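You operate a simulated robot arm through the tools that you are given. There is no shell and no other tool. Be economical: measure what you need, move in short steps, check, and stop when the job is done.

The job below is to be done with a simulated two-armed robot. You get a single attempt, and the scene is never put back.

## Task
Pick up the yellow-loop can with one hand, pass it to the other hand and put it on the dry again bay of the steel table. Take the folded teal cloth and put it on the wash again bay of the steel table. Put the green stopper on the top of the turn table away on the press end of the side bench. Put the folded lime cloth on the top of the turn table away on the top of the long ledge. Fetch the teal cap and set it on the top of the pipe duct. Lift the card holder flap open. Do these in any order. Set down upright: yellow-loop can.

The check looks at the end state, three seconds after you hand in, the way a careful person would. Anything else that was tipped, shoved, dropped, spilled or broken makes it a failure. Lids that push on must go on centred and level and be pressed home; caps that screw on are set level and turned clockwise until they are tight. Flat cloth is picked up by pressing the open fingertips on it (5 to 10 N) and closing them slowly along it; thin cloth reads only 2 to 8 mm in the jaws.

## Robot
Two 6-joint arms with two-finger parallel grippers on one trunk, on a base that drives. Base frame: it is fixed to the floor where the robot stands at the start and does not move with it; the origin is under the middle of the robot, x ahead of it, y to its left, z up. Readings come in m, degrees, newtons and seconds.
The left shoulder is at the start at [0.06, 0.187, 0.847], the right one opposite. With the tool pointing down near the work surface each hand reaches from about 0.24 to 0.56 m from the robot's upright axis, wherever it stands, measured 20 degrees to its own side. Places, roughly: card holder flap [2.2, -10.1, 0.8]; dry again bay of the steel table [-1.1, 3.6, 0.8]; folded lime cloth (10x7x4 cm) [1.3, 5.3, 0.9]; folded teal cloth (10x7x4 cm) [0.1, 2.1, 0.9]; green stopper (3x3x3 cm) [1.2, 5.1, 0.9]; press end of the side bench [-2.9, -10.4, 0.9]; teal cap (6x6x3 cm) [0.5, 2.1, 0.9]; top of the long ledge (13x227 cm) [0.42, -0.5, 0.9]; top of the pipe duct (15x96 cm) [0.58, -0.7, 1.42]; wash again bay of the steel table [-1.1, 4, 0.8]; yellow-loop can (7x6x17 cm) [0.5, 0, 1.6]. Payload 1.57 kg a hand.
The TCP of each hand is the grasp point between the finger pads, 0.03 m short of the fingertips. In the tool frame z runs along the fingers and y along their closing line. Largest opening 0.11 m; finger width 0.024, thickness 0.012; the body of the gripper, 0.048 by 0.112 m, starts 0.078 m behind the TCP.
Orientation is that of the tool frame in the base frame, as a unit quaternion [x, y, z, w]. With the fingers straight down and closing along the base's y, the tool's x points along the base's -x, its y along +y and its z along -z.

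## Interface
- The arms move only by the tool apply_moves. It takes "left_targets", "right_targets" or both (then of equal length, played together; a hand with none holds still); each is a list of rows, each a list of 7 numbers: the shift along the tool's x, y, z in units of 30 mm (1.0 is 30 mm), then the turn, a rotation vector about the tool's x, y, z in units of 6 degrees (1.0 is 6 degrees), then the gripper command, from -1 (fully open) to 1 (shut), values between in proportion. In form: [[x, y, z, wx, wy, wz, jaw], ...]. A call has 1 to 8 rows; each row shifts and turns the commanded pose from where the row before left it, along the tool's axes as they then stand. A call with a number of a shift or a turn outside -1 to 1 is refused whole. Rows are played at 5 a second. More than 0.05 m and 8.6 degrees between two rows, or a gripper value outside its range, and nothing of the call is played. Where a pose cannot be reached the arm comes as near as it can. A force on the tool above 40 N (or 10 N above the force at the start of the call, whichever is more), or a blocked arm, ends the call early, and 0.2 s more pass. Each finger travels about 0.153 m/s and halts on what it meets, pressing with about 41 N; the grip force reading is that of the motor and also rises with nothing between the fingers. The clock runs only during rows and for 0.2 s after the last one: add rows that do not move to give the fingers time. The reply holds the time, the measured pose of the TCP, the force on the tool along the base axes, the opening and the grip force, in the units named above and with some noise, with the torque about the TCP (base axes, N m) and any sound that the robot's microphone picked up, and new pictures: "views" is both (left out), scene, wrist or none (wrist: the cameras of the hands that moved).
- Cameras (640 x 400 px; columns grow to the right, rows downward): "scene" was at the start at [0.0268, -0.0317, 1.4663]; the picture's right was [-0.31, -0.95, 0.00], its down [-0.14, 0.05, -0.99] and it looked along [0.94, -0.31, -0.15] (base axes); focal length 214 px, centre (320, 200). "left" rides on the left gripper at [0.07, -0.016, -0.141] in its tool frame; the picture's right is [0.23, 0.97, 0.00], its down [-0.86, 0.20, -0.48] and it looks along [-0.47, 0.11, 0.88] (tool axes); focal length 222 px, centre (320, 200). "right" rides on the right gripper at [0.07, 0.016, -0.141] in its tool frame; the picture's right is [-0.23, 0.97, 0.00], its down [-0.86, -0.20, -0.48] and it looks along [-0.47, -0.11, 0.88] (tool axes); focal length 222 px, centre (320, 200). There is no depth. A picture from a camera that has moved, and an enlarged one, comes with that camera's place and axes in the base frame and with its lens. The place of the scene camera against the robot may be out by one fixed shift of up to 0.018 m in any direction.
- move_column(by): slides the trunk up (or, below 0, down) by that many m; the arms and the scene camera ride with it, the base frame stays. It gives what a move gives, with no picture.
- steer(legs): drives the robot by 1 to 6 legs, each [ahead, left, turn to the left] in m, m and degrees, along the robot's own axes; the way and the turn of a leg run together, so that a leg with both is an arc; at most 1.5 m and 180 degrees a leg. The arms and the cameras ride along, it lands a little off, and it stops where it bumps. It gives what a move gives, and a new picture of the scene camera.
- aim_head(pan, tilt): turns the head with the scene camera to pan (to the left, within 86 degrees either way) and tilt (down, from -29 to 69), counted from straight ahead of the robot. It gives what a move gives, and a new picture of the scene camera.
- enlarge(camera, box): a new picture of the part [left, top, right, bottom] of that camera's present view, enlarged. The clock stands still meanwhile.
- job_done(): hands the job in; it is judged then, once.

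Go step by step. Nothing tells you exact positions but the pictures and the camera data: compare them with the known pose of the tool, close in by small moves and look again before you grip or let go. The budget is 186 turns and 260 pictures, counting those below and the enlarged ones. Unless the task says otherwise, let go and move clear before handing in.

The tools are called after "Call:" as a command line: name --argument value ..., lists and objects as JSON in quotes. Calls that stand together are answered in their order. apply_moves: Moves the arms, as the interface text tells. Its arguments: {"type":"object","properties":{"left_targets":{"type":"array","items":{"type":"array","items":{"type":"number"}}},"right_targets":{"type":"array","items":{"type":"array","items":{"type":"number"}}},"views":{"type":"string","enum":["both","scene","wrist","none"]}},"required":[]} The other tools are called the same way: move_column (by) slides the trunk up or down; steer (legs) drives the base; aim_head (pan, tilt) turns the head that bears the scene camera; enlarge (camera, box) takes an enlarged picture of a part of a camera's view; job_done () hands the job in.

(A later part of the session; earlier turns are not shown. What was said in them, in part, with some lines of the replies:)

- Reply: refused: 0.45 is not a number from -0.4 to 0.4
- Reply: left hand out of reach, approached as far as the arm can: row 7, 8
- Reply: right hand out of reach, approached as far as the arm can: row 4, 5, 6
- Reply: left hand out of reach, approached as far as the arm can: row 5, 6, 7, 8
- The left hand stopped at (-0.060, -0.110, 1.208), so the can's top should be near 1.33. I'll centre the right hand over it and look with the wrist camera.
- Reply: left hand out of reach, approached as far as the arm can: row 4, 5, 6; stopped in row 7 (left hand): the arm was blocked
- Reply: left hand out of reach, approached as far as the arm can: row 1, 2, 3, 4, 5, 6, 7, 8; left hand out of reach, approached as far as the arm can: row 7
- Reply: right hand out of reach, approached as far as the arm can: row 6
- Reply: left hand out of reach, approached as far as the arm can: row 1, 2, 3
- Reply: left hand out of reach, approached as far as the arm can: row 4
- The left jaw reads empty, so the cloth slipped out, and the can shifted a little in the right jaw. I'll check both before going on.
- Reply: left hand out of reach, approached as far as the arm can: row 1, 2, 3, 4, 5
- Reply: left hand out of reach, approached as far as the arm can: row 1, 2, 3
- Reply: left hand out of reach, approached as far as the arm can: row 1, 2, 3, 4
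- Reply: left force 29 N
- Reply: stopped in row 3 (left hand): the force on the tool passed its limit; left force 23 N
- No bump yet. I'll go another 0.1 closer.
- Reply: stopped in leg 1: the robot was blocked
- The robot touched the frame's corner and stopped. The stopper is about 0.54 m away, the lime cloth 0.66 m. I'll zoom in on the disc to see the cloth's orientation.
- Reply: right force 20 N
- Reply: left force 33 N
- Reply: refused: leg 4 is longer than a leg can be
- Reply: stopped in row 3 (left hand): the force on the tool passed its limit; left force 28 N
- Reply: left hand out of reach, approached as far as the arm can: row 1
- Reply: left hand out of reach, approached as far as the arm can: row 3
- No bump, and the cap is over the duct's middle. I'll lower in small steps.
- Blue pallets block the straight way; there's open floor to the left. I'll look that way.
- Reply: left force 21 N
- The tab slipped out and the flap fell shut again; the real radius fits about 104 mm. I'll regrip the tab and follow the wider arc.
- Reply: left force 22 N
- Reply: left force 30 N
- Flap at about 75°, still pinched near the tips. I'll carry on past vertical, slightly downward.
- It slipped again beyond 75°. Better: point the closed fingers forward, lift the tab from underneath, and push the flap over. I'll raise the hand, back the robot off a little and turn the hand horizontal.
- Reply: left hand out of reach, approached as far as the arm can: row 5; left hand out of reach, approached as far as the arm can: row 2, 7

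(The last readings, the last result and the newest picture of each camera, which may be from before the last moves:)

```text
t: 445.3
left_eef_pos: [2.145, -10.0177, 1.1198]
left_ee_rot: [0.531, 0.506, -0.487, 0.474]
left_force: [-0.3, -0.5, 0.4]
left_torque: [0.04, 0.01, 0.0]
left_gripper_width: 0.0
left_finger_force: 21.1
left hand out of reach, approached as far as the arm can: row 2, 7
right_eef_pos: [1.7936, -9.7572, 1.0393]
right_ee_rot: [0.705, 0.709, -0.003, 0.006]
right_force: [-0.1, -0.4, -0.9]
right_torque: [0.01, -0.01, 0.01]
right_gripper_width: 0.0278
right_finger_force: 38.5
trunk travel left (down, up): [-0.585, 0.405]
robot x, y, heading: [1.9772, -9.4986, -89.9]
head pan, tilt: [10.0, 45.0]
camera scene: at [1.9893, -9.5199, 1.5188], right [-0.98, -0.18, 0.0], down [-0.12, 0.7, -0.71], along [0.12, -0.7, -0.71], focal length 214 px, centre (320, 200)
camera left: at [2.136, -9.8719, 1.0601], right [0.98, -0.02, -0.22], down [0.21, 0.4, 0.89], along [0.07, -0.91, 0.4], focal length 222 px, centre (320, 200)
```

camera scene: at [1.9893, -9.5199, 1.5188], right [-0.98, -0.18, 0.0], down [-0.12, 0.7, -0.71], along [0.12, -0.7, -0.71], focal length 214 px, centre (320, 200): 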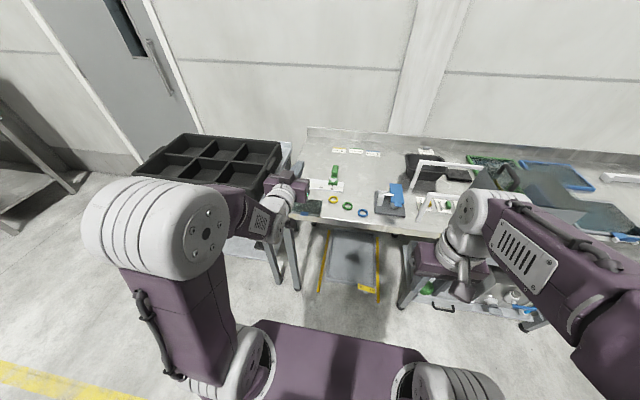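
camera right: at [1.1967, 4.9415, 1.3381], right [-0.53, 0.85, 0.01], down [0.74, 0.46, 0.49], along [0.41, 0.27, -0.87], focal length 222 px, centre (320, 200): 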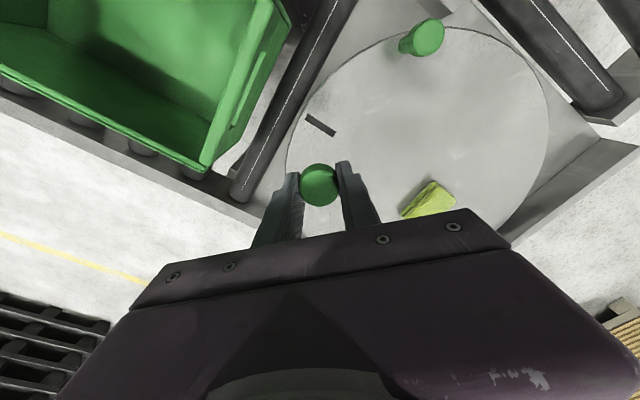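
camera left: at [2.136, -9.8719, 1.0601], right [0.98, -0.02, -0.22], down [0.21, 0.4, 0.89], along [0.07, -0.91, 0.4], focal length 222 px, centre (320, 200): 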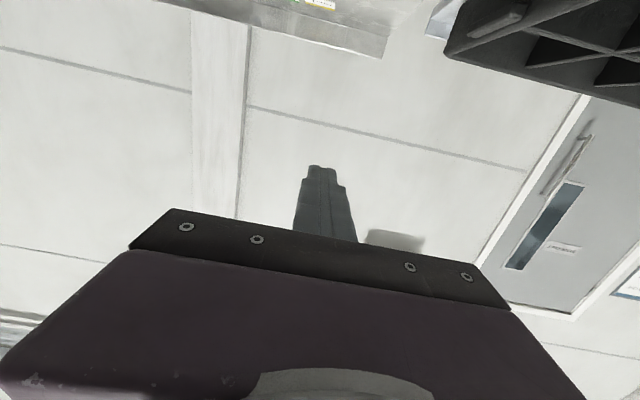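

The fingers point forward now, closed. I'll level and centre them on the tab's x, pull back slightly, then lower the whole trunk so the fingertips come in front of and below the tab.

Call:
apply_moves --left_targets '[[0, 0.33, -0.5, 0, -0.7, 0.3, 1], [0, 0, 0, 0, 0, 0, 1]]' --views "none"

Call:
move_column --by -0.24

Call:
enlarge --camera "left" --box '[0, 0, 640, 400]'

Call:
aim_head --pan 15 --tilt 45

```text
t: 445.9
left_eef_pos: [2.1561, -9.9974, 1.1524]
left_ee_rot: [0.523, 0.481, -0.496, 0.498]
left_force: [-0.1, -0.9, 0.2]
left_torque: [-0.01, 0.04, 0.0]
left_gripper_width: 0.0
left_finger_force: 21.1
left hand out of reach, approached as far as the arm can: row 1
right_eef_pos: [1.7935, -9.7564, 1.0386]
right_ee_rot: [0.705, 0.709, -0.002, 0.007]
right_force: [0.5, -0.7, 0.6]
right_torque: [0.02, 0.01, 0.0]
right_gripper_width: 0.0278
right_finger_force: 38.2
trunk travel left (down, up): [-0.585, 0.405]
robot x, y, heading: [1.9775, -9.4969, -89.8]
head pan, tilt: [10.0, 45.0]
```

```text
t: 448.4
left_eef_pos: [2.1548, -9.9973, 0.912]
left_ee_rot: [0.523, 0.482, -0.497, 0.498]
left_force: [0.0, 0.4, 0.6]
left_torque: [0.0, -0.03, -0.04]
left_gripper_width: 0.0
left_finger_force: 21.5
right_eef_pos: [1.7935, -9.7566, 0.7997]
right_ee_rot: [0.706, 0.708, -0.003, 0.007]
right_force: [0.2, -0.3, -0.3]
right_torque: [0.0, -0.03, 0.03]
right_gripper_width: 0.028
right_finger_force: 38.4
trunk travel left (down, up): [-0.345, 0.645]
robot x, y, heading: [1.9759, -9.4946, -89.8]
head pan, tilt: [10.0, 45.0]
```

```text
1.00 times, centred on (320, 200) of left
camera zoom: at [2.1483, -9.8547, 0.843], right [0.98, -0.04, -0.19], down [0.18, 0.46, 0.87], along [0.05, -0.89, 0.46], focal length 222 px, centre (320, 200)
```

zoom: 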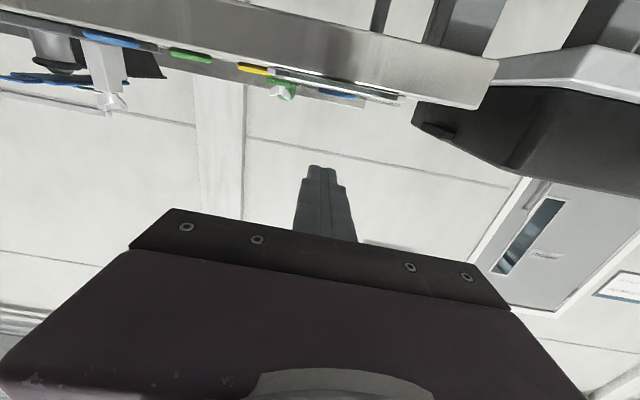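

```text
t: 449.1
left_eef_pos: [2.1542, -9.9966, 0.9116]
left_ee_rot: [0.522, 0.482, -0.496, 0.499]
left_force: [0.9, 0.4, 0.6]
left_torque: [0.0, -0.01, 0.02]
left_gripper_width: 0.0
left_finger_force: 21.5
right_eef_pos: [1.7935, -9.7569, 0.7988]
right_ee_rot: [0.705, 0.709, -0.003, 0.007]
right_force: [-0.2, -0.3, -0.1]
right_torque: [-0.01, 0.01, 0.02]
right_gripper_width: 0.0279
right_finger_force: 38.2
trunk travel left (down, up): [-0.345, 0.645]
robot x, y, heading: [1.975, -9.5012, -89.8]
head pan, tilt: [15.0, 45.0]
camera scene: at [1.9962, -9.5185, 1.2788], right [-0.97, -0.26, 0.0], down [-0.18, 0.68, -0.71], along [0.18, -0.68, -0.71], focal length 214 px, centre (320, 200)
```

scene: 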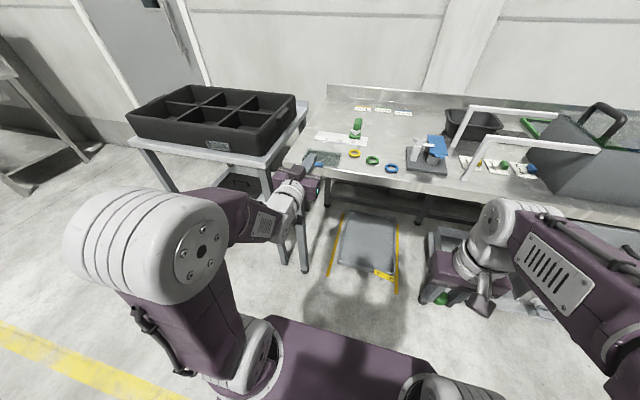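

Level and centred. I'll lower 0.082 more to get below the tab and check.

Call:
move_column --by -0.082

Call:
enlarge --camera "left" --box '[240, 40, 400, 140]'

Call:
enlarge --camera "scene" --box '[264, 110, 392, 190]'

```text
t: 450.2
left_eef_pos: [2.1555, -9.9974, 0.8304]
left_ee_rot: [0.523, 0.481, -0.497, 0.498]
left_force: [0.7, 0.1, 0.1]
left_torque: [0.01, 0.01, 0.03]
left_gripper_width: 0.0
left_finger_force: 20.9
right_eef_pos: [1.7934, -9.7554, 0.7177]
right_ee_rot: [0.706, 0.708, -0.003, 0.007]
right_force: [0.1, -0.8, -0.4]
right_torque: [0.0, 0.03, 0.02]
right_gripper_width: 0.0279
right_finger_force: 38.4
trunk travel left (down, up): [-0.263, 0.727]
robot x, y, heading: [1.9802, -9.4998, -89.6]
head pan, tilt: [15.0, 45.0]
```

```text
4.00 times, centred on (320, 90) of left
camera zoom: at [2.1483, -9.8547, 0.761], right [0.98, -0.04, -0.19], down [0.18, 0.46, 0.87], along [0.05, -0.89, 0.46], focal length 888 px, centre (320, 640)
```

zoom: 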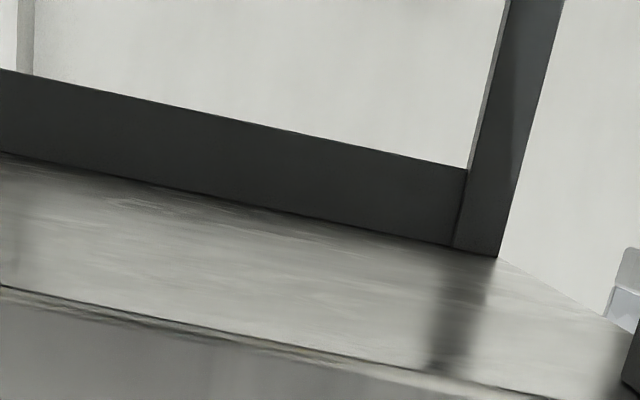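

```text
5.00 times, centred on (328, 150) of scene
camera zoom: at [1.9962, -9.5184, 1.1968], right [-0.97, -0.26, 0.0], down [-0.19, 0.68, -0.71], along [0.19, -0.68, -0.71], focal length 1072 px, centre (280, 450)
```

zoom: 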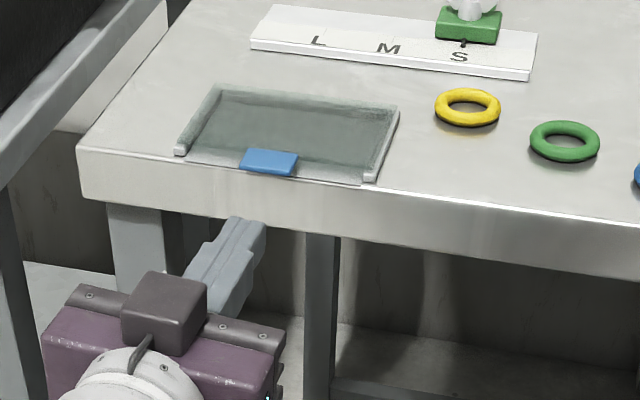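

The fingertip is just below and in front of the tab. I'll advance it 4 cm under the tab and look.

Call:
apply_moves --left_targets '[[0, 0, 0.5, 0, 0, 0, 1], [0, 0, 0.5, 0, 0, 0, 1], [0, 0, 0.3, 0, 0, 0, 1], [0, 0, 0, 0, 0, 0, 1]]' --views "none"

Call:
enlarge --camera "scene" --box '[264, 110, 392, 190]'

```text
t: 451.2
left_eef_pos: [2.1531, -10.0374, 0.83]
left_ee_rot: [0.523, 0.482, -0.497, 0.498]
left_force: [-0.3, 0.5, 1.0]
left_torque: [0.0, 0.01, -0.05]
left_gripper_width: 0.0
left_finger_force: 21.1
right_eef_pos: [1.7937, -9.7567, 0.7172]
right_ee_rot: [0.706, 0.708, -0.003, 0.006]
right_force: [-0.5, -0.4, 0.1]
right_torque: [-0.03, 0.0, 0.03]
right_gripper_width: 0.0278
right_finger_force: 38.2
trunk travel left (down, up): [-0.263, 0.727]
robot x, y, heading: [1.9744, -9.4954, -89.8]
head pan, tilt: [15.0, 45.0]
```

```text
5.00 times, centred on (328, 150) of scene
camera zoom: at [1.9962, -9.5185, 1.1968], right [-0.97, -0.26, 0.0], down [-0.19, 0.68, -0.71], along [0.19, -0.68, -0.71], focal length 1072 px, centre (280, 450)
```

zoom: 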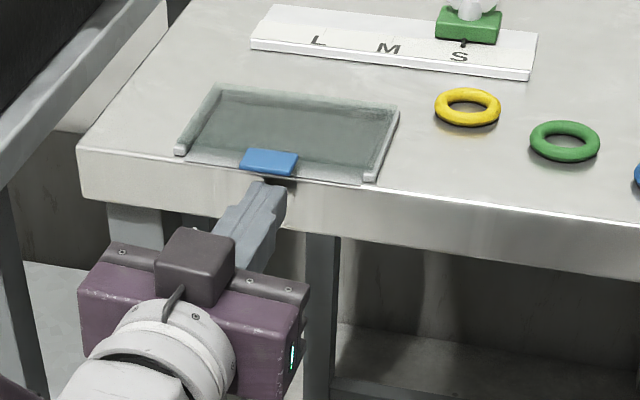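

The fingertip is under the tab. I'll lift, then move up and forward along the arc.

Call:
apply_moves --left_targets '[[-0.45, 0, 0, 0, 0, 0, 1], [-0.4, 0, 0, 0, 0, 0, 1], [-0.35, 0, 0, 0, 0, 0, 1], [-0.6, 0, 0.33, 0, 0, 0, 1], [-0.5, 0, 0.4, 0, 0, 0, 1], [-0.5, 0, 0.53, 0, 0, 0, 1], [0, 0, 0, 0, 0, 0, 1]]' --views "none"

Call:
enlarge --camera "scene" --box '[264, 90, 392, 170]'

```text
t: 452.8
left_eef_pos: [2.1465, -10.0736, 0.9147]
left_ee_rot: [0.523, 0.482, -0.497, 0.498]
left_force: [0.2, 0.7, -0.2]
left_torque: [0.01, 0.01, -0.01]
left_gripper_width: 0.0002
left_finger_force: 20.9
right_eef_pos: [1.7947, -9.7567, 0.7161]
right_ee_rot: [0.705, 0.709, -0.003, 0.006]
right_force: [-0.6, 0.2, 0.0]
right_torque: [0.02, 0.01, -0.01]
right_gripper_width: 0.0278
right_finger_force: 38.5
trunk travel left (down, up): [-0.263, 0.727]
robot x, y, heading: [1.9771, -9.4963, -89.8]
head pan, tilt: [15.0, 45.0]
```

```text
5.00 times, centred on (328, 130) of scene
camera zoom: at [1.9962, -9.5185, 1.1968], right [-0.97, -0.26, 0.0], down [-0.19, 0.68, -0.71], along [0.19, -0.68, -0.71], focal length 1072 px, centre (280, 550)
```

zoom: 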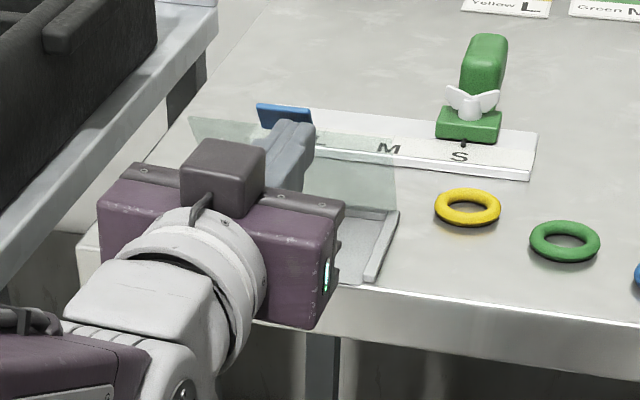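

The flap is well up. I'll push on over the vertical.

Call:
apply_moves --left_targets '[[-0.33, 0, 0.57, 0, 0, 0, 1], [-0.2, 0, 0.57, 0, 0, 0, 1], [-0.1, 0, 0.6, 0, 0, 0, 1], [0, 0, 0.6, 0, 0, 0, 1], [0, 0, 0.5, 0, 0, 0, 1], [0, 0, 0, 0, 0, 0, 1]]' --views "none"

Call:
enlarge --camera "scene" --box '[264, 80, 392, 160]'

```text
t: 454.0
left_eef_pos: [2.1437, -10.1491, 0.9325]
left_ee_rot: [0.524, 0.482, -0.497, 0.496]
left_force: [-1.2, 28.2, 3.5]
left_torque: [0.19, 0.08, 0.01]
left_gripper_width: 0.0
left_finger_force: 21.4
right_eef_pos: [1.7944, -9.7535, 0.7189]
right_ee_rot: [0.705, 0.709, -0.005, 0.009]
right_force: [-0.2, -0.2, -0.5]
right_torque: [0.05, -0.02, -0.05]
right_gripper_width: 0.0274
right_finger_force: 37.7
trunk travel left (down, up): [-0.263, 0.727]
robot x, y, heading: [1.9786, -9.496, -89.6]
head pan, tilt: [15.0, 45.0]
stopped in row 5 (left hand): the force on the tool passed its limit (the readings are from after the stop); the commanded pose is now the measured one
```

```text
5.00 times, centred on (328, 120) of scene
camera zoom: at [1.9959, -9.5126, 1.197], right [-0.96, -0.26, 0.0], down [-0.19, 0.68, -0.71], along [0.19, -0.69, -0.7], focal length 1072 px, centre (280, 600)
```

zoom: 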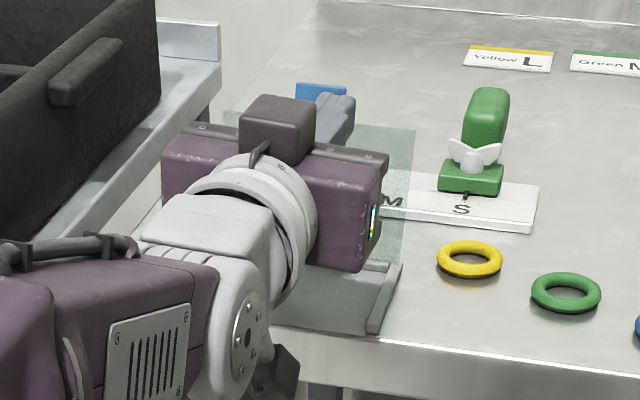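

The flap reached its stop just past vertical. I'll draw the hand straight back and see whether it stays open.

Call:
apply_moves --left_targets '[[0, 0, -0.3, 0, 0, 0, 1], [0, 0, -0.6, 0, 0, 0, 1], [0, 0, -0.8, 0, 0, 0, 1], [0, 0, -0.8, 0, 0, 0, 1], [0, 0, -0.8, 0, 0, 0, 1], [0, 0, 0, 0, 0, 0, 1]]' --views "none"

Call:
enlarge --camera "scene" --box '[264, 80, 392, 160]'

```text
t: 455.4
left_eef_pos: [2.1481, -10.0562, 0.9273]
left_ee_rot: [0.526, 0.484, -0.495, 0.494]
left_force: [0.1, -0.7, 0.2]
left_torque: [0.01, -0.01, -0.01]
left_gripper_width: 0.0002
left_finger_force: 21.9
right_eef_pos: [1.7948, -9.7569, 0.7158]
right_ee_rot: [0.705, 0.709, -0.003, 0.007]
right_force: [0.4, 0.3, -0.5]
right_torque: [0.0, 0.02, 0.0]
right_gripper_width: 0.0279
right_finger_force: 38.1
trunk travel left (down, up): [-0.263, 0.727]
robot x, y, heading: [1.9799, -9.4967, -89.9]
head pan, tilt: [15.0, 45.0]
```

```text
5.00 times, centred on (328, 120) of scene
camera zoom: at [1.9963, -9.5181, 1.1968], right [-0.96, -0.26, 0.0], down [-0.19, 0.68, -0.71], along [0.19, -0.68, -0.71], focal length 1072 px, centre (280, 600)
```

zoom: 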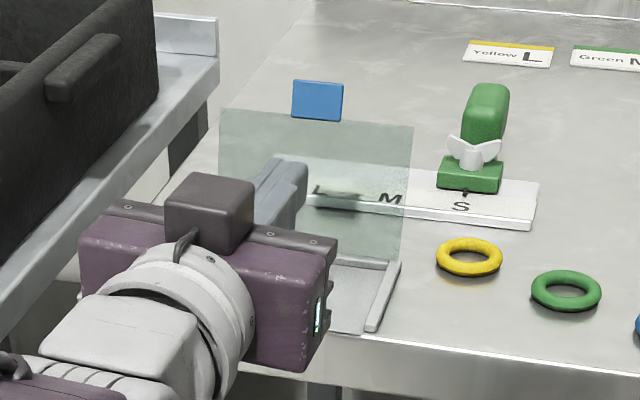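

The flap stands open on its own. Now I'll back away, raise the trunk, and head west toward the press end with the stopper.

Call:
steer --legs '[[-0.3, 0, 0]]'

Call:
move_column --by 0.4

Call:
steer --legs '[[-0.05, 0, 0], [0, 0, -90], [1.4, 0, 0]]'

Call:
aim_head --pan 0 --tilt 25

```text
t: 457.4
left_eef_pos: [2.1444, -9.7597, 0.9271]
left_ee_rot: [0.527, 0.483, -0.495, 0.493]
left_force: [-0.5, 0.0, -0.2]
left_torque: [0.03, -0.03, -0.02]
left_gripper_width: 0.0002
left_finger_force: 20.7
right_eef_pos: [1.7932, -9.4578, 0.7173]
right_ee_rot: [0.708, 0.706, -0.003, 0.007]
right_force: [0.3, -0.7, 0.3]
right_torque: [0.0, 0.01, 0.0]
right_gripper_width: 0.0278
right_finger_force: 37.5
trunk travel left (down, up): [-0.263, 0.727]
robot x, y, heading: [1.9783, -9.2, -89.8]
head pan, tilt: [15.0, 45.0]
camera scene: at [1.9958, -9.2203, 1.1968], right [-0.97, -0.26, 0.0], down [-0.18, 0.68, -0.71], along [0.18, -0.68, -0.71], focal length 214 px, centre (320, 200)
```

scene: 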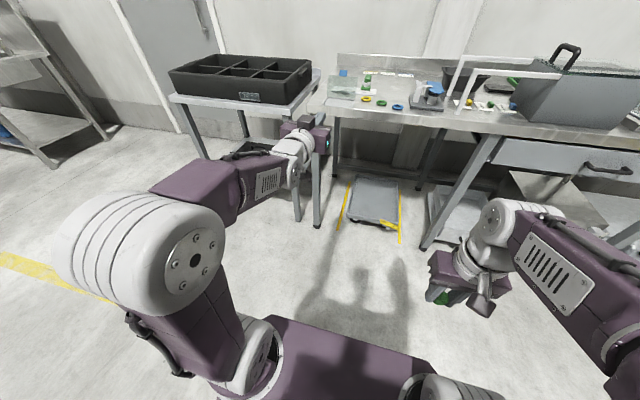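

```text
t: 461.3
left_eef_pos: [2.1431, -9.7607, 1.3277]
left_ee_rot: [0.527, 0.483, -0.495, 0.493]
left_force: [-0.7, -0.5, 0.3]
left_torque: [-0.02, -0.01, 0.03]
left_gripper_width: 0.0002
left_finger_force: 21.7
right_eef_pos: [1.7913, -9.4574, 1.117]
right_ee_rot: [0.708, 0.707, -0.003, 0.007]
right_force: [0.5, 0.4, -0.4]
right_torque: [-0.03, 0.0, 0.03]
right_gripper_width: 0.0278
right_finger_force: 38.1
trunk travel left (down, up): [-0.663, 0.327]
robot x, y, heading: [1.9747, -9.1985, -90.0]
head pan, tilt: [15.0, 45.0]
```

```text
t: 472.8
left_eef_pos: [-0.0197, -9.2767, 1.3281]
left_ee_rot: [0.714, -0.036, -0.699, -0.006]
left_force: [0.4, -1.0, -0.1]
left_torque: [-0.04, 0.02, 0.01]
left_gripper_width: 0.0
left_finger_force: 21.3
right_eef_pos: [0.2856, -8.928, 1.1173]
right_ee_rot: [1.0, -0.006, -0.006, 0.003]
right_force: [0.3, -0.5, -0.5]
right_torque: [0.01, -0.01, -0.01]
right_gripper_width: 0.0277
right_finger_force: 37.9
trunk travel left (down, up): [-0.663, 0.327]
robot x, y, heading: [0.542, -9.1154, 178.5]
head pan, tilt: [15.0, 45.0]
camera scene: at [0.5213, -9.1388, 1.5968], right [-0.24, 0.97, 0.0], down [0.69, 0.17, -0.71], along [-0.69, -0.17, -0.71], focal length 214 px, centre (320, 200)
```

scene: 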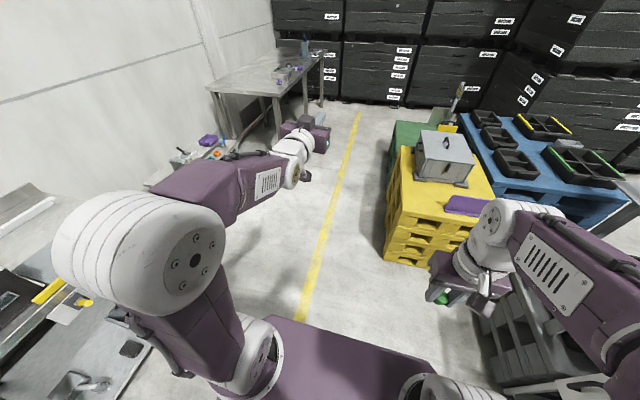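

```text
t: 473.7
left_eef_pos: [-0.0217, -9.2759, 1.3285]
left_ee_rot: [0.714, -0.035, -0.699, -0.006]
left_force: [-0.4, -0.6, 0.3]
left_torque: [0.01, 0.0, -0.01]
left_gripper_width: 0.0
left_finger_force: 21.5
right_eef_pos: [0.2865, -8.9282, 1.1178]
right_ee_rot: [1.0, -0.007, -0.007, 0.003]
right_force: [0.0, -0.2, -0.7]
right_torque: [0.04, -0.03, 0.01]
right_gripper_width: 0.0278
right_finger_force: 38.1
trunk travel left (down, up): [-0.663, 0.327]
robot x, y, heading: [0.5394, -9.1164, 179.5]
head pan, tilt: [0.0, 25.0]
camera scene: at [0.508, -9.1177, 1.6273], right [0.01, 1.0, 0.0], down [0.42, -0.01, -0.91], along [-0.91, 0.01, -0.42], focal length 214 px, centre (320, 200)
```

scene: 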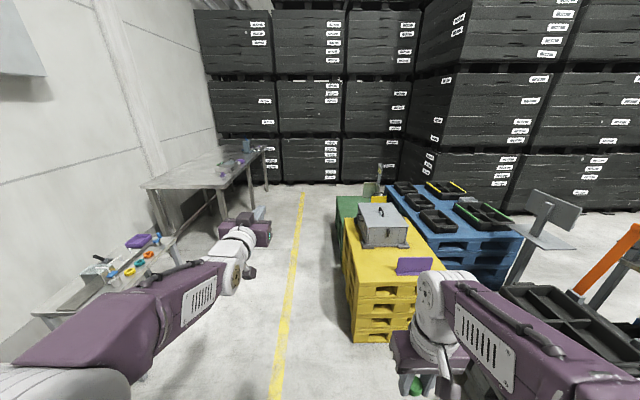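

The lane is clear at y ≈ -9.35. I'll drive along it to the press end and turn to face the bench.

Call:
steer --legs '[[0, 0.2, 0], [1.1, 0, 0], [1.1, 0, 0], [1.04, 0, 0], [0, 0, 91]]'

Call:
aim_head --pan 0 --tilt 35

```text
t: 494.7
left_eef_pos: [-2.6041, -9.6832, 1.328]
left_ee_rot: [0.547, 0.461, -0.514, 0.473]
left_force: [1.4, 0.3, 0.3]
left_torque: [-0.01, 0.0, 0.04]
left_gripper_width: 0.0
left_finger_force: 21.4
right_eef_pos: [-2.9302, -9.3547, 1.117]
right_ee_rot: [0.736, 0.677, -0.004, 0.006]
right_force: [0.6, -0.7, 0.8]
right_torque: [0.02, -0.02, -0.06]
right_gripper_width: 0.0275
right_finger_force: 38.3
trunk travel left (down, up): [-0.663, 0.327]
robot x, y, heading: [-2.7232, -9.1089, -95.0]
head pan, tilt: [0.0, 25.0]
camera scene: at [-2.7298, -9.1457, 1.6274], right [-1.0, 0.08, 0.0], down [0.04, 0.42, -0.91], along [-0.08, -0.9, -0.42], focal length 214 px, centre (320, 200)
```

scene: 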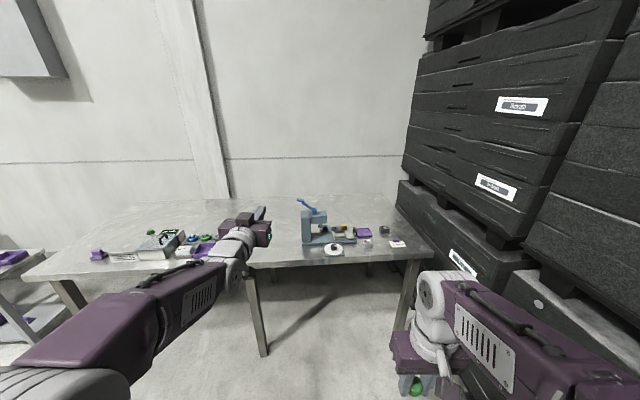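

```text
t: 495.4
left_eef_pos: [-2.6043, -9.6831, 1.3278]
left_ee_rot: [0.547, 0.46, -0.515, 0.472]
left_force: [-0.4, 0.1, -0.7]
left_torque: [0.0, 0.04, 0.02]
left_gripper_width: 0.0002
left_finger_force: 20.9
right_eef_pos: [-2.9311, -9.353, 1.1172]
right_ee_rot: [0.737, 0.676, -0.004, 0.007]
right_force: [0.0, -0.7, 0.1]
right_torque: [-0.04, 0.04, -0.01]
right_gripper_width: 0.0279
right_finger_force: 38.2
trunk travel left (down, up): [-0.663, 0.327]
robot x, y, heading: [-2.726, -9.112, -94.6]
head pan, tilt: [0.0, 35.0]
camera scene: at [-2.7294, -9.1416, 1.6117], right [-1.0, 0.08, 0.0], down [0.05, 0.57, -0.82], along [-0.07, -0.82, -0.57], focal length 214 px, centre (320, 200)
```

scene: 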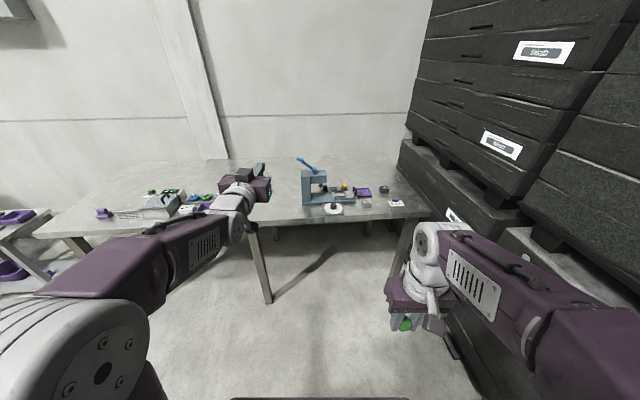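

I'll zoom on the bench's press end to find a free spot.

Call:
enlarge --camera "scene" --box '[270, 145, 430, 245]'

```text
4.00 times, centred on (350, 195) of scene
camera zoom: at [-2.7294, -9.1416, 1.6117], right [-1.0, 0.08, 0.0], down [0.05, 0.57, -0.82], along [-0.07, -0.82, -0.57], focal length 858 px, centre (200, 220)
```

zoom: 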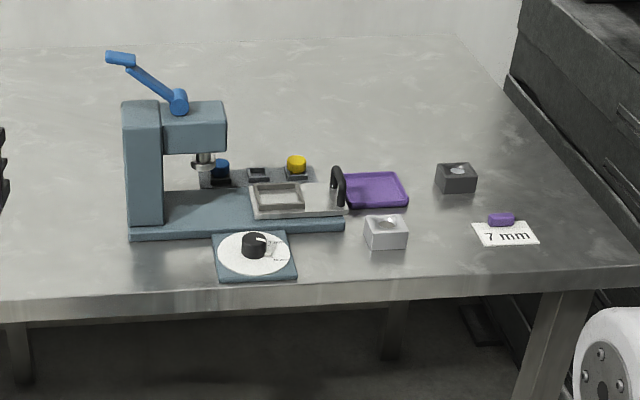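

There's a free patch behind the dark block and purple tray, around (-3.15, -10.3). I'll lift the left hand clear of the press, line up and drive closer.

Call:
apply_moves --left_targets '[[-1, 0, -0.5, 0, 0, 0, 1], [-1, 0, -0.5, 0, 0, 0, 1], [-1, 0, -0.5, 0, 0, 0, 1], [-1, 0, -0.5, 0, 0, 0, 1], [-1, 0, -0.5, 0, 0, 0, 1], [-0.5, 0, -0.5, 0, 0, 0, 1]]' --views "none"

Call:
steer --legs '[[0, 0, 4.6], [0, -0.235, 0], [0.35, 0, 0]]'

```text
t: 496.8
left_eef_pos: [-2.6032, -9.607, 1.5009]
left_ee_rot: [0.547, 0.46, -0.516, 0.471]
left_force: [-0.3, 0.7, 0.4]
left_torque: [0.02, -0.03, -0.02]
left_gripper_width: 0.0001
left_finger_force: 21.3
left hand out of reach, approached as far as the arm can: row 6
right_eef_pos: [-2.9305, -9.353, 1.1163]
right_ee_rot: [0.736, 0.676, -0.004, 0.007]
right_force: [-0.3, -0.3, 0.7]
right_torque: [0.03, 0.0, -0.02]
right_gripper_width: 0.0277
right_finger_force: 38.1
trunk travel left (down, up): [-0.663, 0.327]
robot x, y, heading: [-2.7265, -9.1149, -94.9]
head pan, tilt: [0.0, 35.0]
```

```text
t: 500.9
left_eef_pos: [-2.7981, -9.9476, 1.5006]
left_ee_rot: [0.528, 0.482, -0.496, 0.492]
left_force: [0.0, -0.6, 0.3]
left_torque: [-0.04, 0.01, -0.01]
left_gripper_width: 0.0
left_finger_force: 21.0
right_eef_pos: [-3.1455, -9.7213, 1.1164]
right_ee_rot: [0.709, 0.706, -0.003, 0.007]
right_force: [0.5, -0.3, 0.0]
right_torque: [-0.03, 0.01, -0.03]
right_gripper_width: 0.0276
right_finger_force: 38.3
trunk travel left (down, up): [-0.663, 0.327]
robot x, y, heading: [-2.961, -9.4626, -90.2]
head pan, tilt: [0.0, 35.0]
camera scene: at [-2.9623, -9.4935, 1.6116], right [-1.0, 0.01, 0.0], down [0.0, 0.57, -0.82], along [0.0, -0.82, -0.57], focal length 214 px, centre (320, 200)
```

scene: 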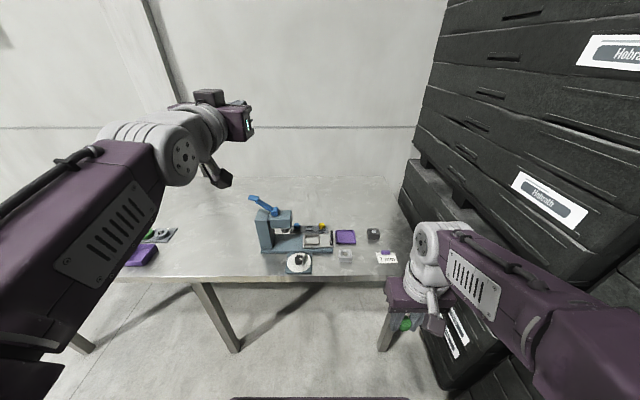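

Good. I'll drive 0.22 further in.

Call:
steer --legs '[[0.22, 0, 0]]'

Call:
apply_moves --right_targets '[[-1, 0, 0, 0, 0, 0, 1], [-1, 0, 0, 0, 0, 0, 1], [-1, 0, 0, 0, 0, 0, 1], [-1, 0, 0, 0, 0, 0, 1], [-1, 0, 0, 0, 0, 0, 1], [-1, 0, 0, 0, 0, 0, 1], [-1, 0, 0, 0, 0, 0, 1], [-1, 0, 0.3, 0, 0, 0, 1]]' --views "wrist"

```text
t: 502.6
left_eef_pos: [-2.8038, -10.1702, 1.5009]
left_ee_rot: [0.53, 0.48, -0.498, 0.49]
left_force: [0.5, 0.1, -0.1]
left_torque: [-0.01, 0.01, 0.01]
left_gripper_width: 0.0
left_finger_force: 20.9
right_eef_pos: [-3.1498, -9.9409, 1.116]
right_ee_rot: [0.71, 0.704, -0.004, 0.007]
right_force: [0.7, -0.6, -1.0]
right_torque: [0.0, -0.02, -0.04]
right_gripper_width: 0.0278
right_finger_force: 38.4
trunk travel left (down, up): [-0.663, 0.327]
robot x, y, heading: [-2.9588, -9.6862, -90.6]
head pan, tilt: [0.0, 35.0]
camera scene: at [-2.9642, -9.7152, 1.6116], right [-1.0, 0.01, 0.0], down [0.01, 0.57, -0.82], along [-0.01, -0.82, -0.57], focal length 214 px, centre (320, 200)
```

scene: 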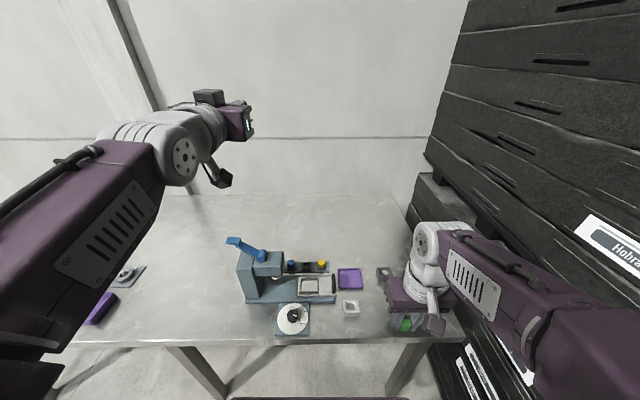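

```text
t: 504.4
left_eef_pos: [-2.8037, -10.1745, 1.5013]
left_ee_rot: [0.529, 0.481, -0.497, 0.491]
left_force: [0.2, -0.6, -0.6]
left_torque: [-0.02, 0.02, 0.01]
left_gripper_width: 0.0002
left_finger_force: 21.8
right_eef_pos: [-3.1501, -10.1806, 1.1123]
right_ee_rot: [0.711, 0.704, -0.002, 0.006]
right_force: [0.0, -0.9, -0.1]
right_torque: [0.02, 0.0, 0.01]
right_gripper_width: 0.0278
right_finger_force: 38.0
trunk travel left (down, up): [-0.663, 0.327]
robot x, y, heading: [-2.9641, -9.6841, -90.8]
head pan, tilt: [0.0, 35.0]
camera right: at [-3.1352, -10.1111, 1.2536], right [0.97, -0.24, 0.01], down [-0.21, -0.85, 0.49], along [-0.11, -0.48, -0.87], focal length 222 px, centre (320, 200)
```

right: 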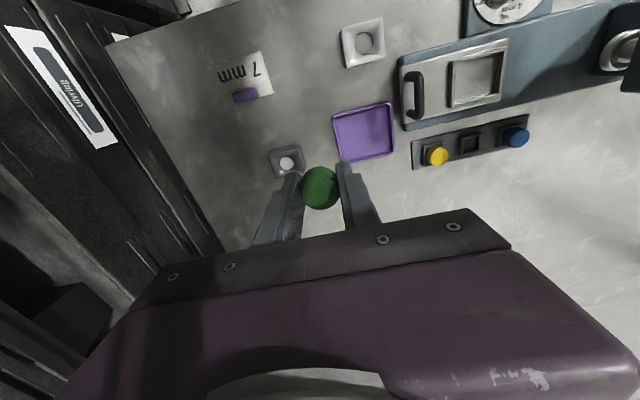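

The free patch begins just beyond the tray and block (y < -10.26). I'll extend the arm further while lowering somewhat.

Call:
apply_moves --right_targets '[[-1, 0, 0.6, 0, 0, 0, 1], [-1, 0, 0.6, 0, 0, 0, 1], [-1, 0, 0.6, 0, 0, 0, 1], [-1, 0, 0.6, 0, 0, 0, 1], [-0.3, 0, 0, 0, 0, 0, 1], [0, 0, 0, 0, 0, 0, 1]]' --views "wrist"

```text
t: 505.8
left_eef_pos: [-2.8033, -10.1701, 1.5014]
left_ee_rot: [0.529, 0.481, -0.497, 0.491]
left_force: [0.4, 0.4, -0.3]
left_torque: [0.03, -0.02, -0.02]
left_gripper_width: 0.0001
left_finger_force: 21.4
right_eef_pos: [-3.1494, -10.2679, 1.0315]
right_ee_rot: [0.71, 0.704, -0.003, 0.006]
right_force: [0.4, 0.2, 0.3]
right_torque: [0.01, -0.01, -0.02]
right_gripper_width: 0.0275
right_finger_force: 37.6
right hand out of reach, approached as far as the arm can: row 3, 4, 5
trunk travel left (down, up): [-0.663, 0.327]
robot x, y, heading: [-2.9634, -9.6864, -90.4]
head pan, tilt: [0.0, 35.0]
camera right: at [-3.1344, -10.1987, 1.1742], right [0.97, -0.24, 0.01], down [-0.21, -0.85, 0.49], along [-0.11, -0.48, -0.87], focal length 222 px, centre (320, 200)
```

right: 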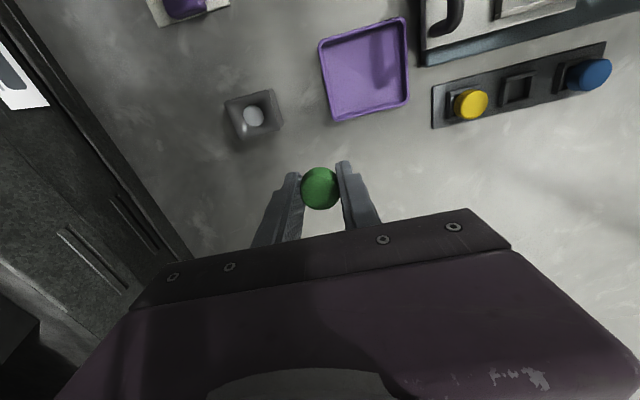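

I need about 4 cm more; I'll nudge the base forward.

Call:
steer --legs '[[0.05, 0, 0]]'

Call:
apply_moves --right_targets '[[0, 0, 0.6, 0, 0, 0, 1], [0, 0, 0.6, 0, 0, 0, 1], [0, 0, 0, 0, 0, 0, 1]]' --views "wrist"

```text
t: 506.8
left_eef_pos: [-2.8027, -10.2163, 1.5021]
left_ee_rot: [0.528, 0.48, -0.499, 0.492]
left_force: [0.2, -0.7, 0.5]
left_torque: [0.0, 0.01, 0.02]
left_gripper_width: 0.0003
left_finger_force: 21.1
right_eef_pos: [-3.1494, -10.3146, 1.0342]
right_ee_rot: [0.71, 0.704, -0.004, 0.008]
right_force: [0.2, 1.0, -0.5]
right_torque: [-0.04, 0.02, 0.02]
right_gripper_width: 0.0278
right_finger_force: 37.9
trunk travel left (down, up): [-0.663, 0.327]
robot x, y, heading: [-2.9632, -9.7326, -90.6]
head pan, tilt: [0.0, 35.0]
camera scene: at [-2.9644, -9.7604, 1.6117], right [-1.0, 0.01, 0.0], down [0.01, 0.57, -0.82], along [-0.01, -0.82, -0.57], focal length 214 px, centre (320, 200)
```

scene: 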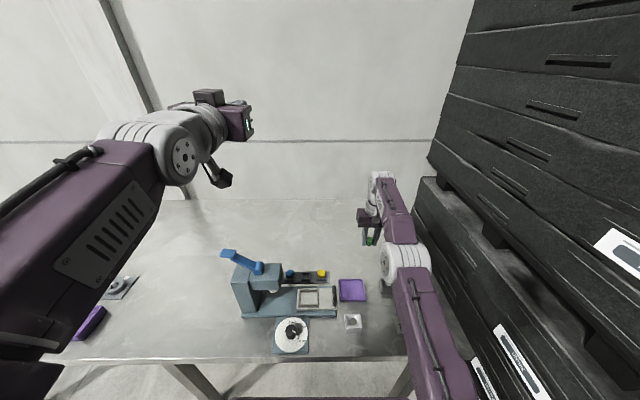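

```text
t: 507.6
left_eef_pos: [-2.8029, -10.221, 1.5002]
left_ee_rot: [0.53, 0.481, -0.497, 0.491]
left_force: [0.4, -0.3, 0.0]
left_torque: [-0.02, 0.0, 0.0]
left_gripper_width: 0.0
left_finger_force: 21.3
right_eef_pos: [-3.1499, -10.3195, 0.9968]
right_ee_rot: [0.71, 0.704, -0.003, 0.006]
right_force: [0.2, -0.3, 0.1]
right_torque: [-0.01, -0.02, -0.01]
right_gripper_width: 0.0281
right_finger_force: 38.1
trunk travel left (down, up): [-0.663, 0.327]
robot x, y, heading: [-2.9606, -9.7344, -90.5]
head pan, tilt: [0.0, 35.0]
camera right: at [-3.1336, -10.2491, 1.1386], right [0.97, -0.24, 0.01], down [-0.21, -0.85, 0.49], along [-0.11, -0.48, -0.87], focal length 222 px, centre (320, 200)
```

right: 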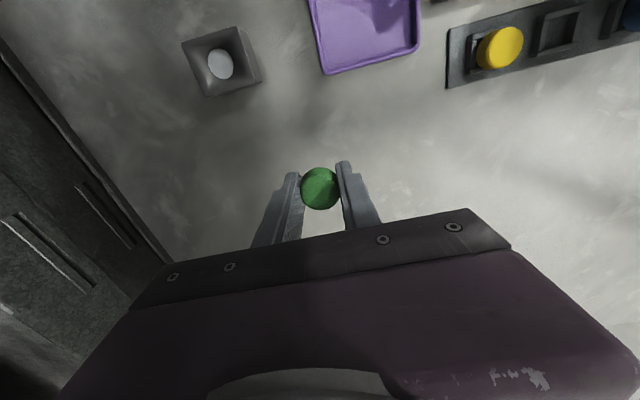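

The spot is clear. I'll lower, gently at the end.

Call:
apply_moves --right_targets '[[0, 0, 0.6, 0, 0, 0, 1], [0, 0, 0.6, 0, 0, 0, 1], [0, 0, 0.3, 0, 0, 0, 1], [0, 0, 0, 0, 0, 0, 1]]' --views "none"

Call:
apply_moves --right_targets '[[0, 0, 0.15, 0, 0, 0, 1], [0, 0, 0.15, 0, 0, 0, 1], [0, 0, 0, 0, 0, 0, 1]]' --views "wrist"

```text
t: 508.6
left_eef_pos: [-2.8024, -10.2197, 1.5015]
left_ee_rot: [0.529, 0.481, -0.497, 0.492]
left_force: [0.7, -0.5, 0.4]
left_torque: [0.03, 0.0, 0.0]
left_gripper_width: 0.0
left_finger_force: 21.3
right_eef_pos: [-3.1468, -10.3196, 0.9519]
right_ee_rot: [0.71, 0.704, -0.003, 0.006]
right_force: [-0.4, -0.5, 0.3]
right_torque: [-0.02, 0.03, 0.01]
right_gripper_width: 0.0275
right_finger_force: 38.4
trunk travel left (down, up): [-0.663, 0.327]
robot x, y, heading: [-2.9665, -9.7351, -90.6]
head pan, tilt: [0.0, 35.0]
```

```text
t: 509.4
left_eef_pos: [-2.8022, -10.2196, 1.5008]
left_ee_rot: [0.53, 0.48, -0.498, 0.491]
left_force: [-0.1, -0.4, 0.0]
left_torque: [0.02, 0.01, -0.01]
left_gripper_width: 0.0001
left_finger_force: 21.4
right_eef_pos: [-3.1481, -10.32, 0.9443]
right_ee_rot: [0.71, 0.704, -0.004, 0.007]
right_force: [-0.1, -0.4, -0.5]
right_torque: [0.02, 0.01, 0.0]
right_gripper_width: 0.0274
right_finger_force: 38.6
trunk travel left (down, up): [-0.663, 0.327]
robot x, y, heading: [-2.9658, -9.7336, -90.5]
head pan, tilt: [0.0, 35.0]
camera right: at [-3.1341, -10.2494, 1.0857], right [0.97, -0.24, 0.01], down [-0.21, -0.85, 0.49], along [-0.11, -0.48, -0.87], focal length 222 px, centre (320, 200)
```

right: 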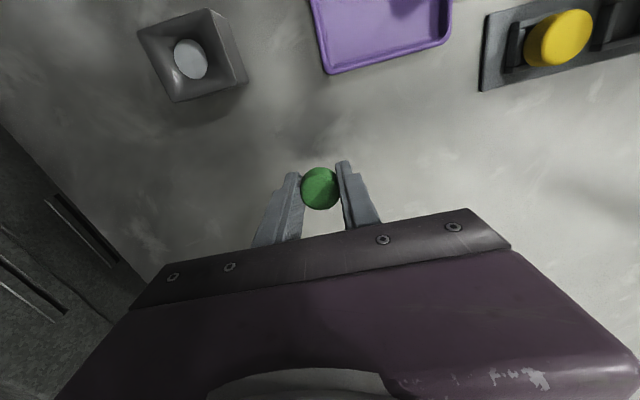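

Call:
apply_moves --right_targets '[[0, 0, 0.15, 0, 0, 0, 1], [0, 0, 0.15, 0, 0, 0, 1], [0, 0, 0.12, 0, 0, 0, 1], [0, 0, 0, 0, 0, 0, 1]]' --views "none"

```text
t: 510.4
left_eef_pos: [-2.8034, -10.2201, 1.5017]
left_ee_rot: [0.529, 0.481, -0.497, 0.492]
left_force: [0.2, -1.0, -0.2]
left_torque: [0.0, -0.01, -0.03]
left_gripper_width: 0.0
left_finger_force: 21.2
right_eef_pos: [-3.1493, -10.3197, 0.9299]
right_ee_rot: [0.71, 0.704, -0.003, 0.007]
right_force: [-0.6, 0.2, -0.8]
right_torque: [-0.03, -0.03, 0.01]
right_gripper_width: 0.0279
right_finger_force: 38.3
trunk travel left (down, up): [-0.663, 0.327]
robot x, y, heading: [-2.9633, -9.7349, -90.8]
head pan, tilt: [0.0, 35.0]
```

Not touching yet; continuing.

Call:
apply_moves --right_targets '[[0, 0, 0.13, 0, 0, 0, 1], [0, 0, 0.13, 0, 0, 0, 1], [0, 0, 0.13, 0, 0, 0, 1], [0, 0, 0, 0, 0, 0, 1]]' --views "wrist"

```text
t: 511.4
left_eef_pos: [-2.8021, -10.2211, 1.5003]
left_ee_rot: [0.529, 0.481, -0.498, 0.491]
left_force: [-0.7, 0.1, -0.2]
left_torque: [0.03, -0.01, -0.04]
left_gripper_width: 0.0
left_finger_force: 21.2
right_eef_pos: [-3.1491, -10.3208, 0.9182]
right_ee_rot: [0.71, 0.704, -0.004, 0.007]
right_force: [0.3, 0.5, 0.5]
right_torque: [-0.02, 0.01, -0.05]
right_gripper_width: 0.0278
right_finger_force: 38.3
trunk travel left (down, up): [-0.663, 0.327]
robot x, y, heading: [-2.9662, -9.7324, -90.5]
head pan, tilt: [0.0, 35.0]
camera right: at [-3.1339, -10.2503, 1.0608], right [0.97, -0.24, 0.01], down [-0.21, -0.85, 0.49], along [-0.11, -0.48, -0.87], focal length 222 px, centre (320, 200)
```

right: 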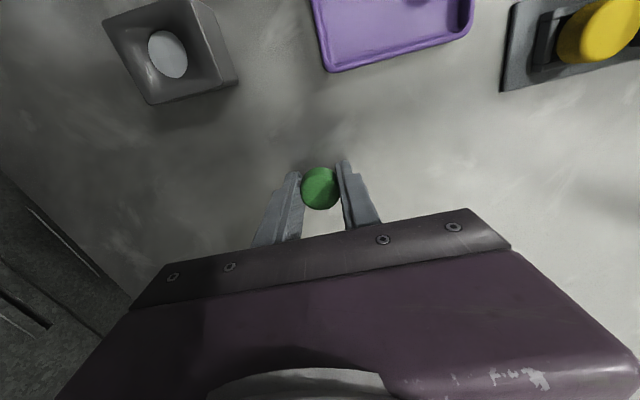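

Call:
apply_moves --right_targets '[[0, 0, 0.15, 0, 0, 0, 1], [0, 0, 0.15, 0, 0, 0, 1], [0, 0, 0.15, 0, 0, 0, 1], [0, 0, 0, 0, 0, 0, 1]]' --views "none"

```text
t: 512.4
left_eef_pos: [-2.8016, -10.2152, 1.5032]
left_ee_rot: [0.529, 0.48, -0.498, 0.492]
left_force: [0.0, 0.1, 0.5]
left_torque: [0.03, 0.01, -0.01]
left_gripper_width: 0.0001
left_finger_force: 21.5
right_eef_pos: [-3.1496, -10.3202, 0.9099]
right_ee_rot: [0.71, 0.704, -0.006, 0.009]
right_force: [-1.2, -5.1, 28.4]
right_torque: [0.21, 0.55, 0.0]
right_gripper_width: 0.0279
right_finger_force: 38.1
trunk travel left (down, up): [-0.663, 0.327]
robot x, y, heading: [-2.9603, -9.7316, -90.7]
head pan, tilt: [0.0, 35.0]
```

Contact. I'll ease up slightly, open slowly and rise.

Call:
apply_moves --right_targets '[[0, 0, -0.12, 0, 0, 0, 1], [0, 0, 0, 0, 0, 0, 0.4], [0, 0, 0, 0, 0, 0, 0.1], [0, 0, 0, 0, 0, 0, 0], [0, 0, -0.3, 0, 0, 0, 0], [0, 0, -0.8, 0, 0, 0, 0], [0, 0, -1, 0, 0, 0, 0], [0, 0, 0, 0, 0, 0, 0]]' --views "wrist"

```text
t: 514.2
left_eef_pos: [-2.802, -10.2201, 1.5015]
left_ee_rot: [0.529, 0.481, -0.498, 0.491]
left_force: [-0.1, 0.1, -0.6]
left_torque: [0.01, 0.02, -0.02]
left_gripper_width: 0.0
left_finger_force: 21.5
right_eef_pos: [-3.149, -10.3188, 0.9712]
right_ee_rot: [0.711, 0.704, -0.002, 0.007]
right_force: [-0.6, 0.4, 0.1]
right_torque: [0.02, 0.01, 0.0]
right_gripper_width: 0.0546
right_finger_force: 0.1
trunk travel left (down, up): [-0.663, 0.327]
robot x, y, heading: [-2.9633, -9.7322, -90.7]
head pan, tilt: [0.0, 35.0]
camera right: at [-3.1336, -10.2485, 1.1129], right [0.97, -0.24, 0.01], down [-0.21, -0.85, 0.49], along [-0.11, -0.48, -0.87], focal length 222 px, centre (320, 200)
```

right: 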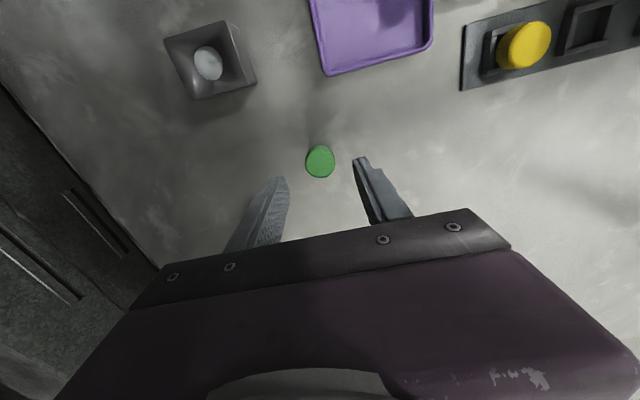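

The stopper stands on the press end. I'll raise the hand, back away and take a last look.

Call:
apply_moves --right_targets '[[0, 0, -1, 0, 0, 0, 0], [0, 0, -1, 0, 0, 0, 0], [0, 0, -1, 0, 0, 0, 0], [0, 0, -1, 0, 0, 0, 0], [0.5, 0, -1, 0, 0, 0, 0]]' --views "none"

Call:
steer --legs '[[-0.45, 0, 0]]'

Call:
enlarge --camera "scene" --box '[240, 180, 440, 305]'

```text
t: 515.4
left_eef_pos: [-2.8023, -10.2181, 1.5021]
left_ee_rot: [0.528, 0.481, -0.498, 0.491]
left_force: [-0.9, 0.0, 0.5]
left_torque: [-0.02, 0.0, -0.03]
left_gripper_width: 0.0
left_finger_force: 21.6
right_eef_pos: [-3.1492, -10.2782, 1.1175]
right_ee_rot: [0.71, 0.704, -0.004, 0.007]
right_force: [-0.7, -0.3, 0.8]
right_torque: [-0.04, -0.04, -0.01]
right_gripper_width: 0.0551
right_finger_force: 0.1
right hand out of reach, approached as far as the arm can: row 3, 4
trunk travel left (down, up): [-0.663, 0.327]
robot x, y, heading: [-2.9612, -9.7323, -90.7]
head pan, tilt: [0.0, 35.0]
```

```text
t: 518.1
left_eef_pos: [-2.7978, -9.7613, 1.5013]
left_ee_rot: [0.528, 0.482, -0.497, 0.492]
left_force: [0.7, -0.9, 0.1]
left_torque: [0.01, 0.02, 0.03]
left_gripper_width: 0.0001
left_finger_force: 21.7
right_eef_pos: [-3.1439, -9.8227, 1.1152]
right_ee_rot: [0.708, 0.706, -0.003, 0.007]
right_force: [0.9, 0.3, 0.4]
right_torque: [-0.02, -0.02, -0.02]
right_gripper_width: 0.0548
right_finger_force: 0.1
trunk travel left (down, up): [-0.663, 0.327]
robot x, y, heading: [-2.9603, -9.2767, -90.2]
head pan, tilt: [0.0, 35.0]
camera scene: at [-2.9608, -9.3067, 1.6116], right [-1.0, 0.01, 0.0], down [0.0, 0.57, -0.82], along [-0.01, -0.82, -0.57], focal length 214 px, centre (320, 200)
```

scene: 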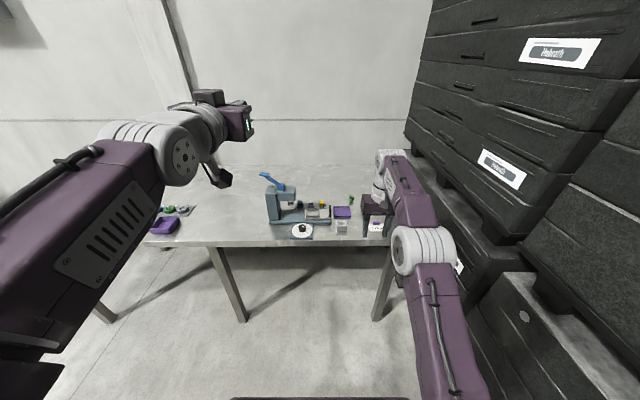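

```text
3.20 times, centred on (340, 242) of scene
camera zoom: at [-2.9608, -9.3067, 1.6116], right [-1.0, 0.01, 0.0], down [0.0, 0.57, -0.82], along [-0.01, -0.82, -0.57], focal length 686 px, centre (256, 64)
```

zoom: 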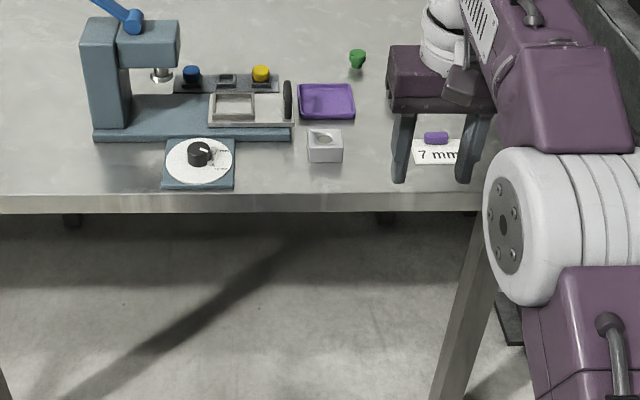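

The stopper stands upright with nothing disturbed. A quick distant check on the flap before handing in.

Call:
aim_head --pan 80 --tilt 8

Call:
enlarge --camera "scene" --box '[300, 180, 380, 230]'

```text
t: 519.6
left_eef_pos: [-2.7974, -9.7593, 1.5019]
left_ee_rot: [0.529, 0.482, -0.496, 0.492]
left_force: [-0.1, 0.8, -0.5]
left_torque: [0.01, -0.04, 0.04]
left_gripper_width: 0.0
left_finger_force: 21.8
right_eef_pos: [-3.1438, -9.8214, 1.1157]
right_ee_rot: [0.709, 0.706, -0.003, 0.008]
right_force: [0.1, 0.0, 0.5]
right_torque: [-0.01, -0.01, -0.01]
right_gripper_width: 0.055
right_finger_force: 0.1
trunk travel left (down, up): [-0.663, 0.327]
robot x, y, heading: [-2.9571, -9.2752, -90.8]
head pan, tilt: [80.0, 8.0]
camera scene: at [-2.8691, -9.235, 1.655], right [-0.18, -0.98, 0.0], down [-0.14, 0.03, -0.99], along [0.97, -0.18, -0.14], focal length 214 px, centre (320, 200)
```

scene: 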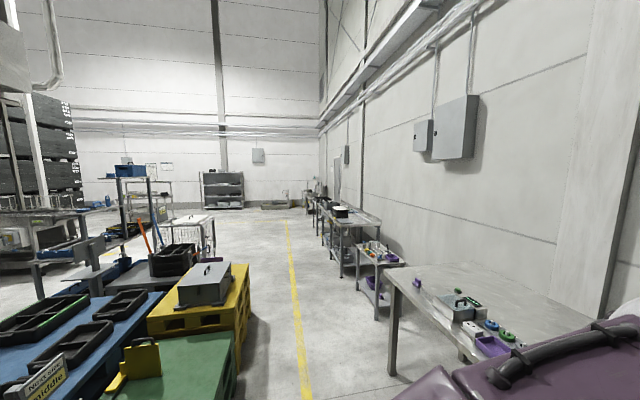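

```text
8.00 times, centred on (340, 205) of scene
camera zoom: at [-2.8691, -9.235, 1.655], right [-0.18, -0.98, 0.0], down [-0.14, 0.03, -0.99], along [0.97, -0.18, -0.14], focal length 1716 px, centre (160, 160)
```

zoom: 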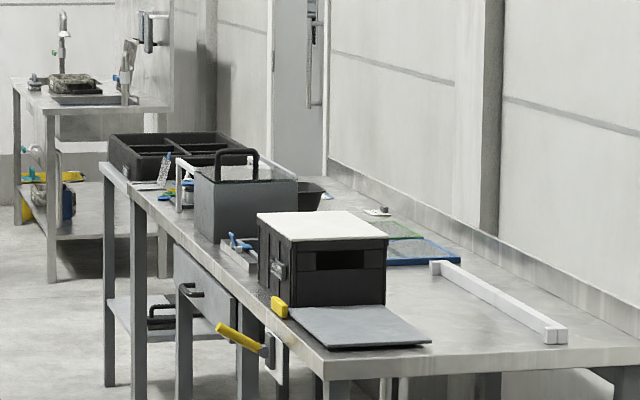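

The flap is still standing open: its edge with the blue tab shows at the far left corner of that table. All six jobs are done and both hands are clear, so I'm handing in.

Call:
job_done

```text
The job is handed in.
```

I did all six jobs and handed in; the check's result hasn't come back.

- **Yellow-loop can:** picked up with the left hand, passed to the right, and standing upright in the dry again bay.
- **Teal cloth:** in the wash again bay. It slipped out of the jaw on the first lift but stayed where it was on its table.
- **Green stopper:** standing upright on the press end of the side bench, near the far corner at about (-3.15, -10.32). Of the two green pieces on the turn table I took the 3 cm one, because it matched the listed size and place.
- **Lime cloth:** on top of the long ledge, in a free spot between the card and the green disc.
- **Teal cap:** standing on top of the pipe duct.
- **Card holder flap:** open just past vertical and staying up on its own. It fell shut twice before I lifted it from underneath.

While lining up at the turn table, the robot's base bumped the conveyor frame and stopped. I saw nothing move or fall.
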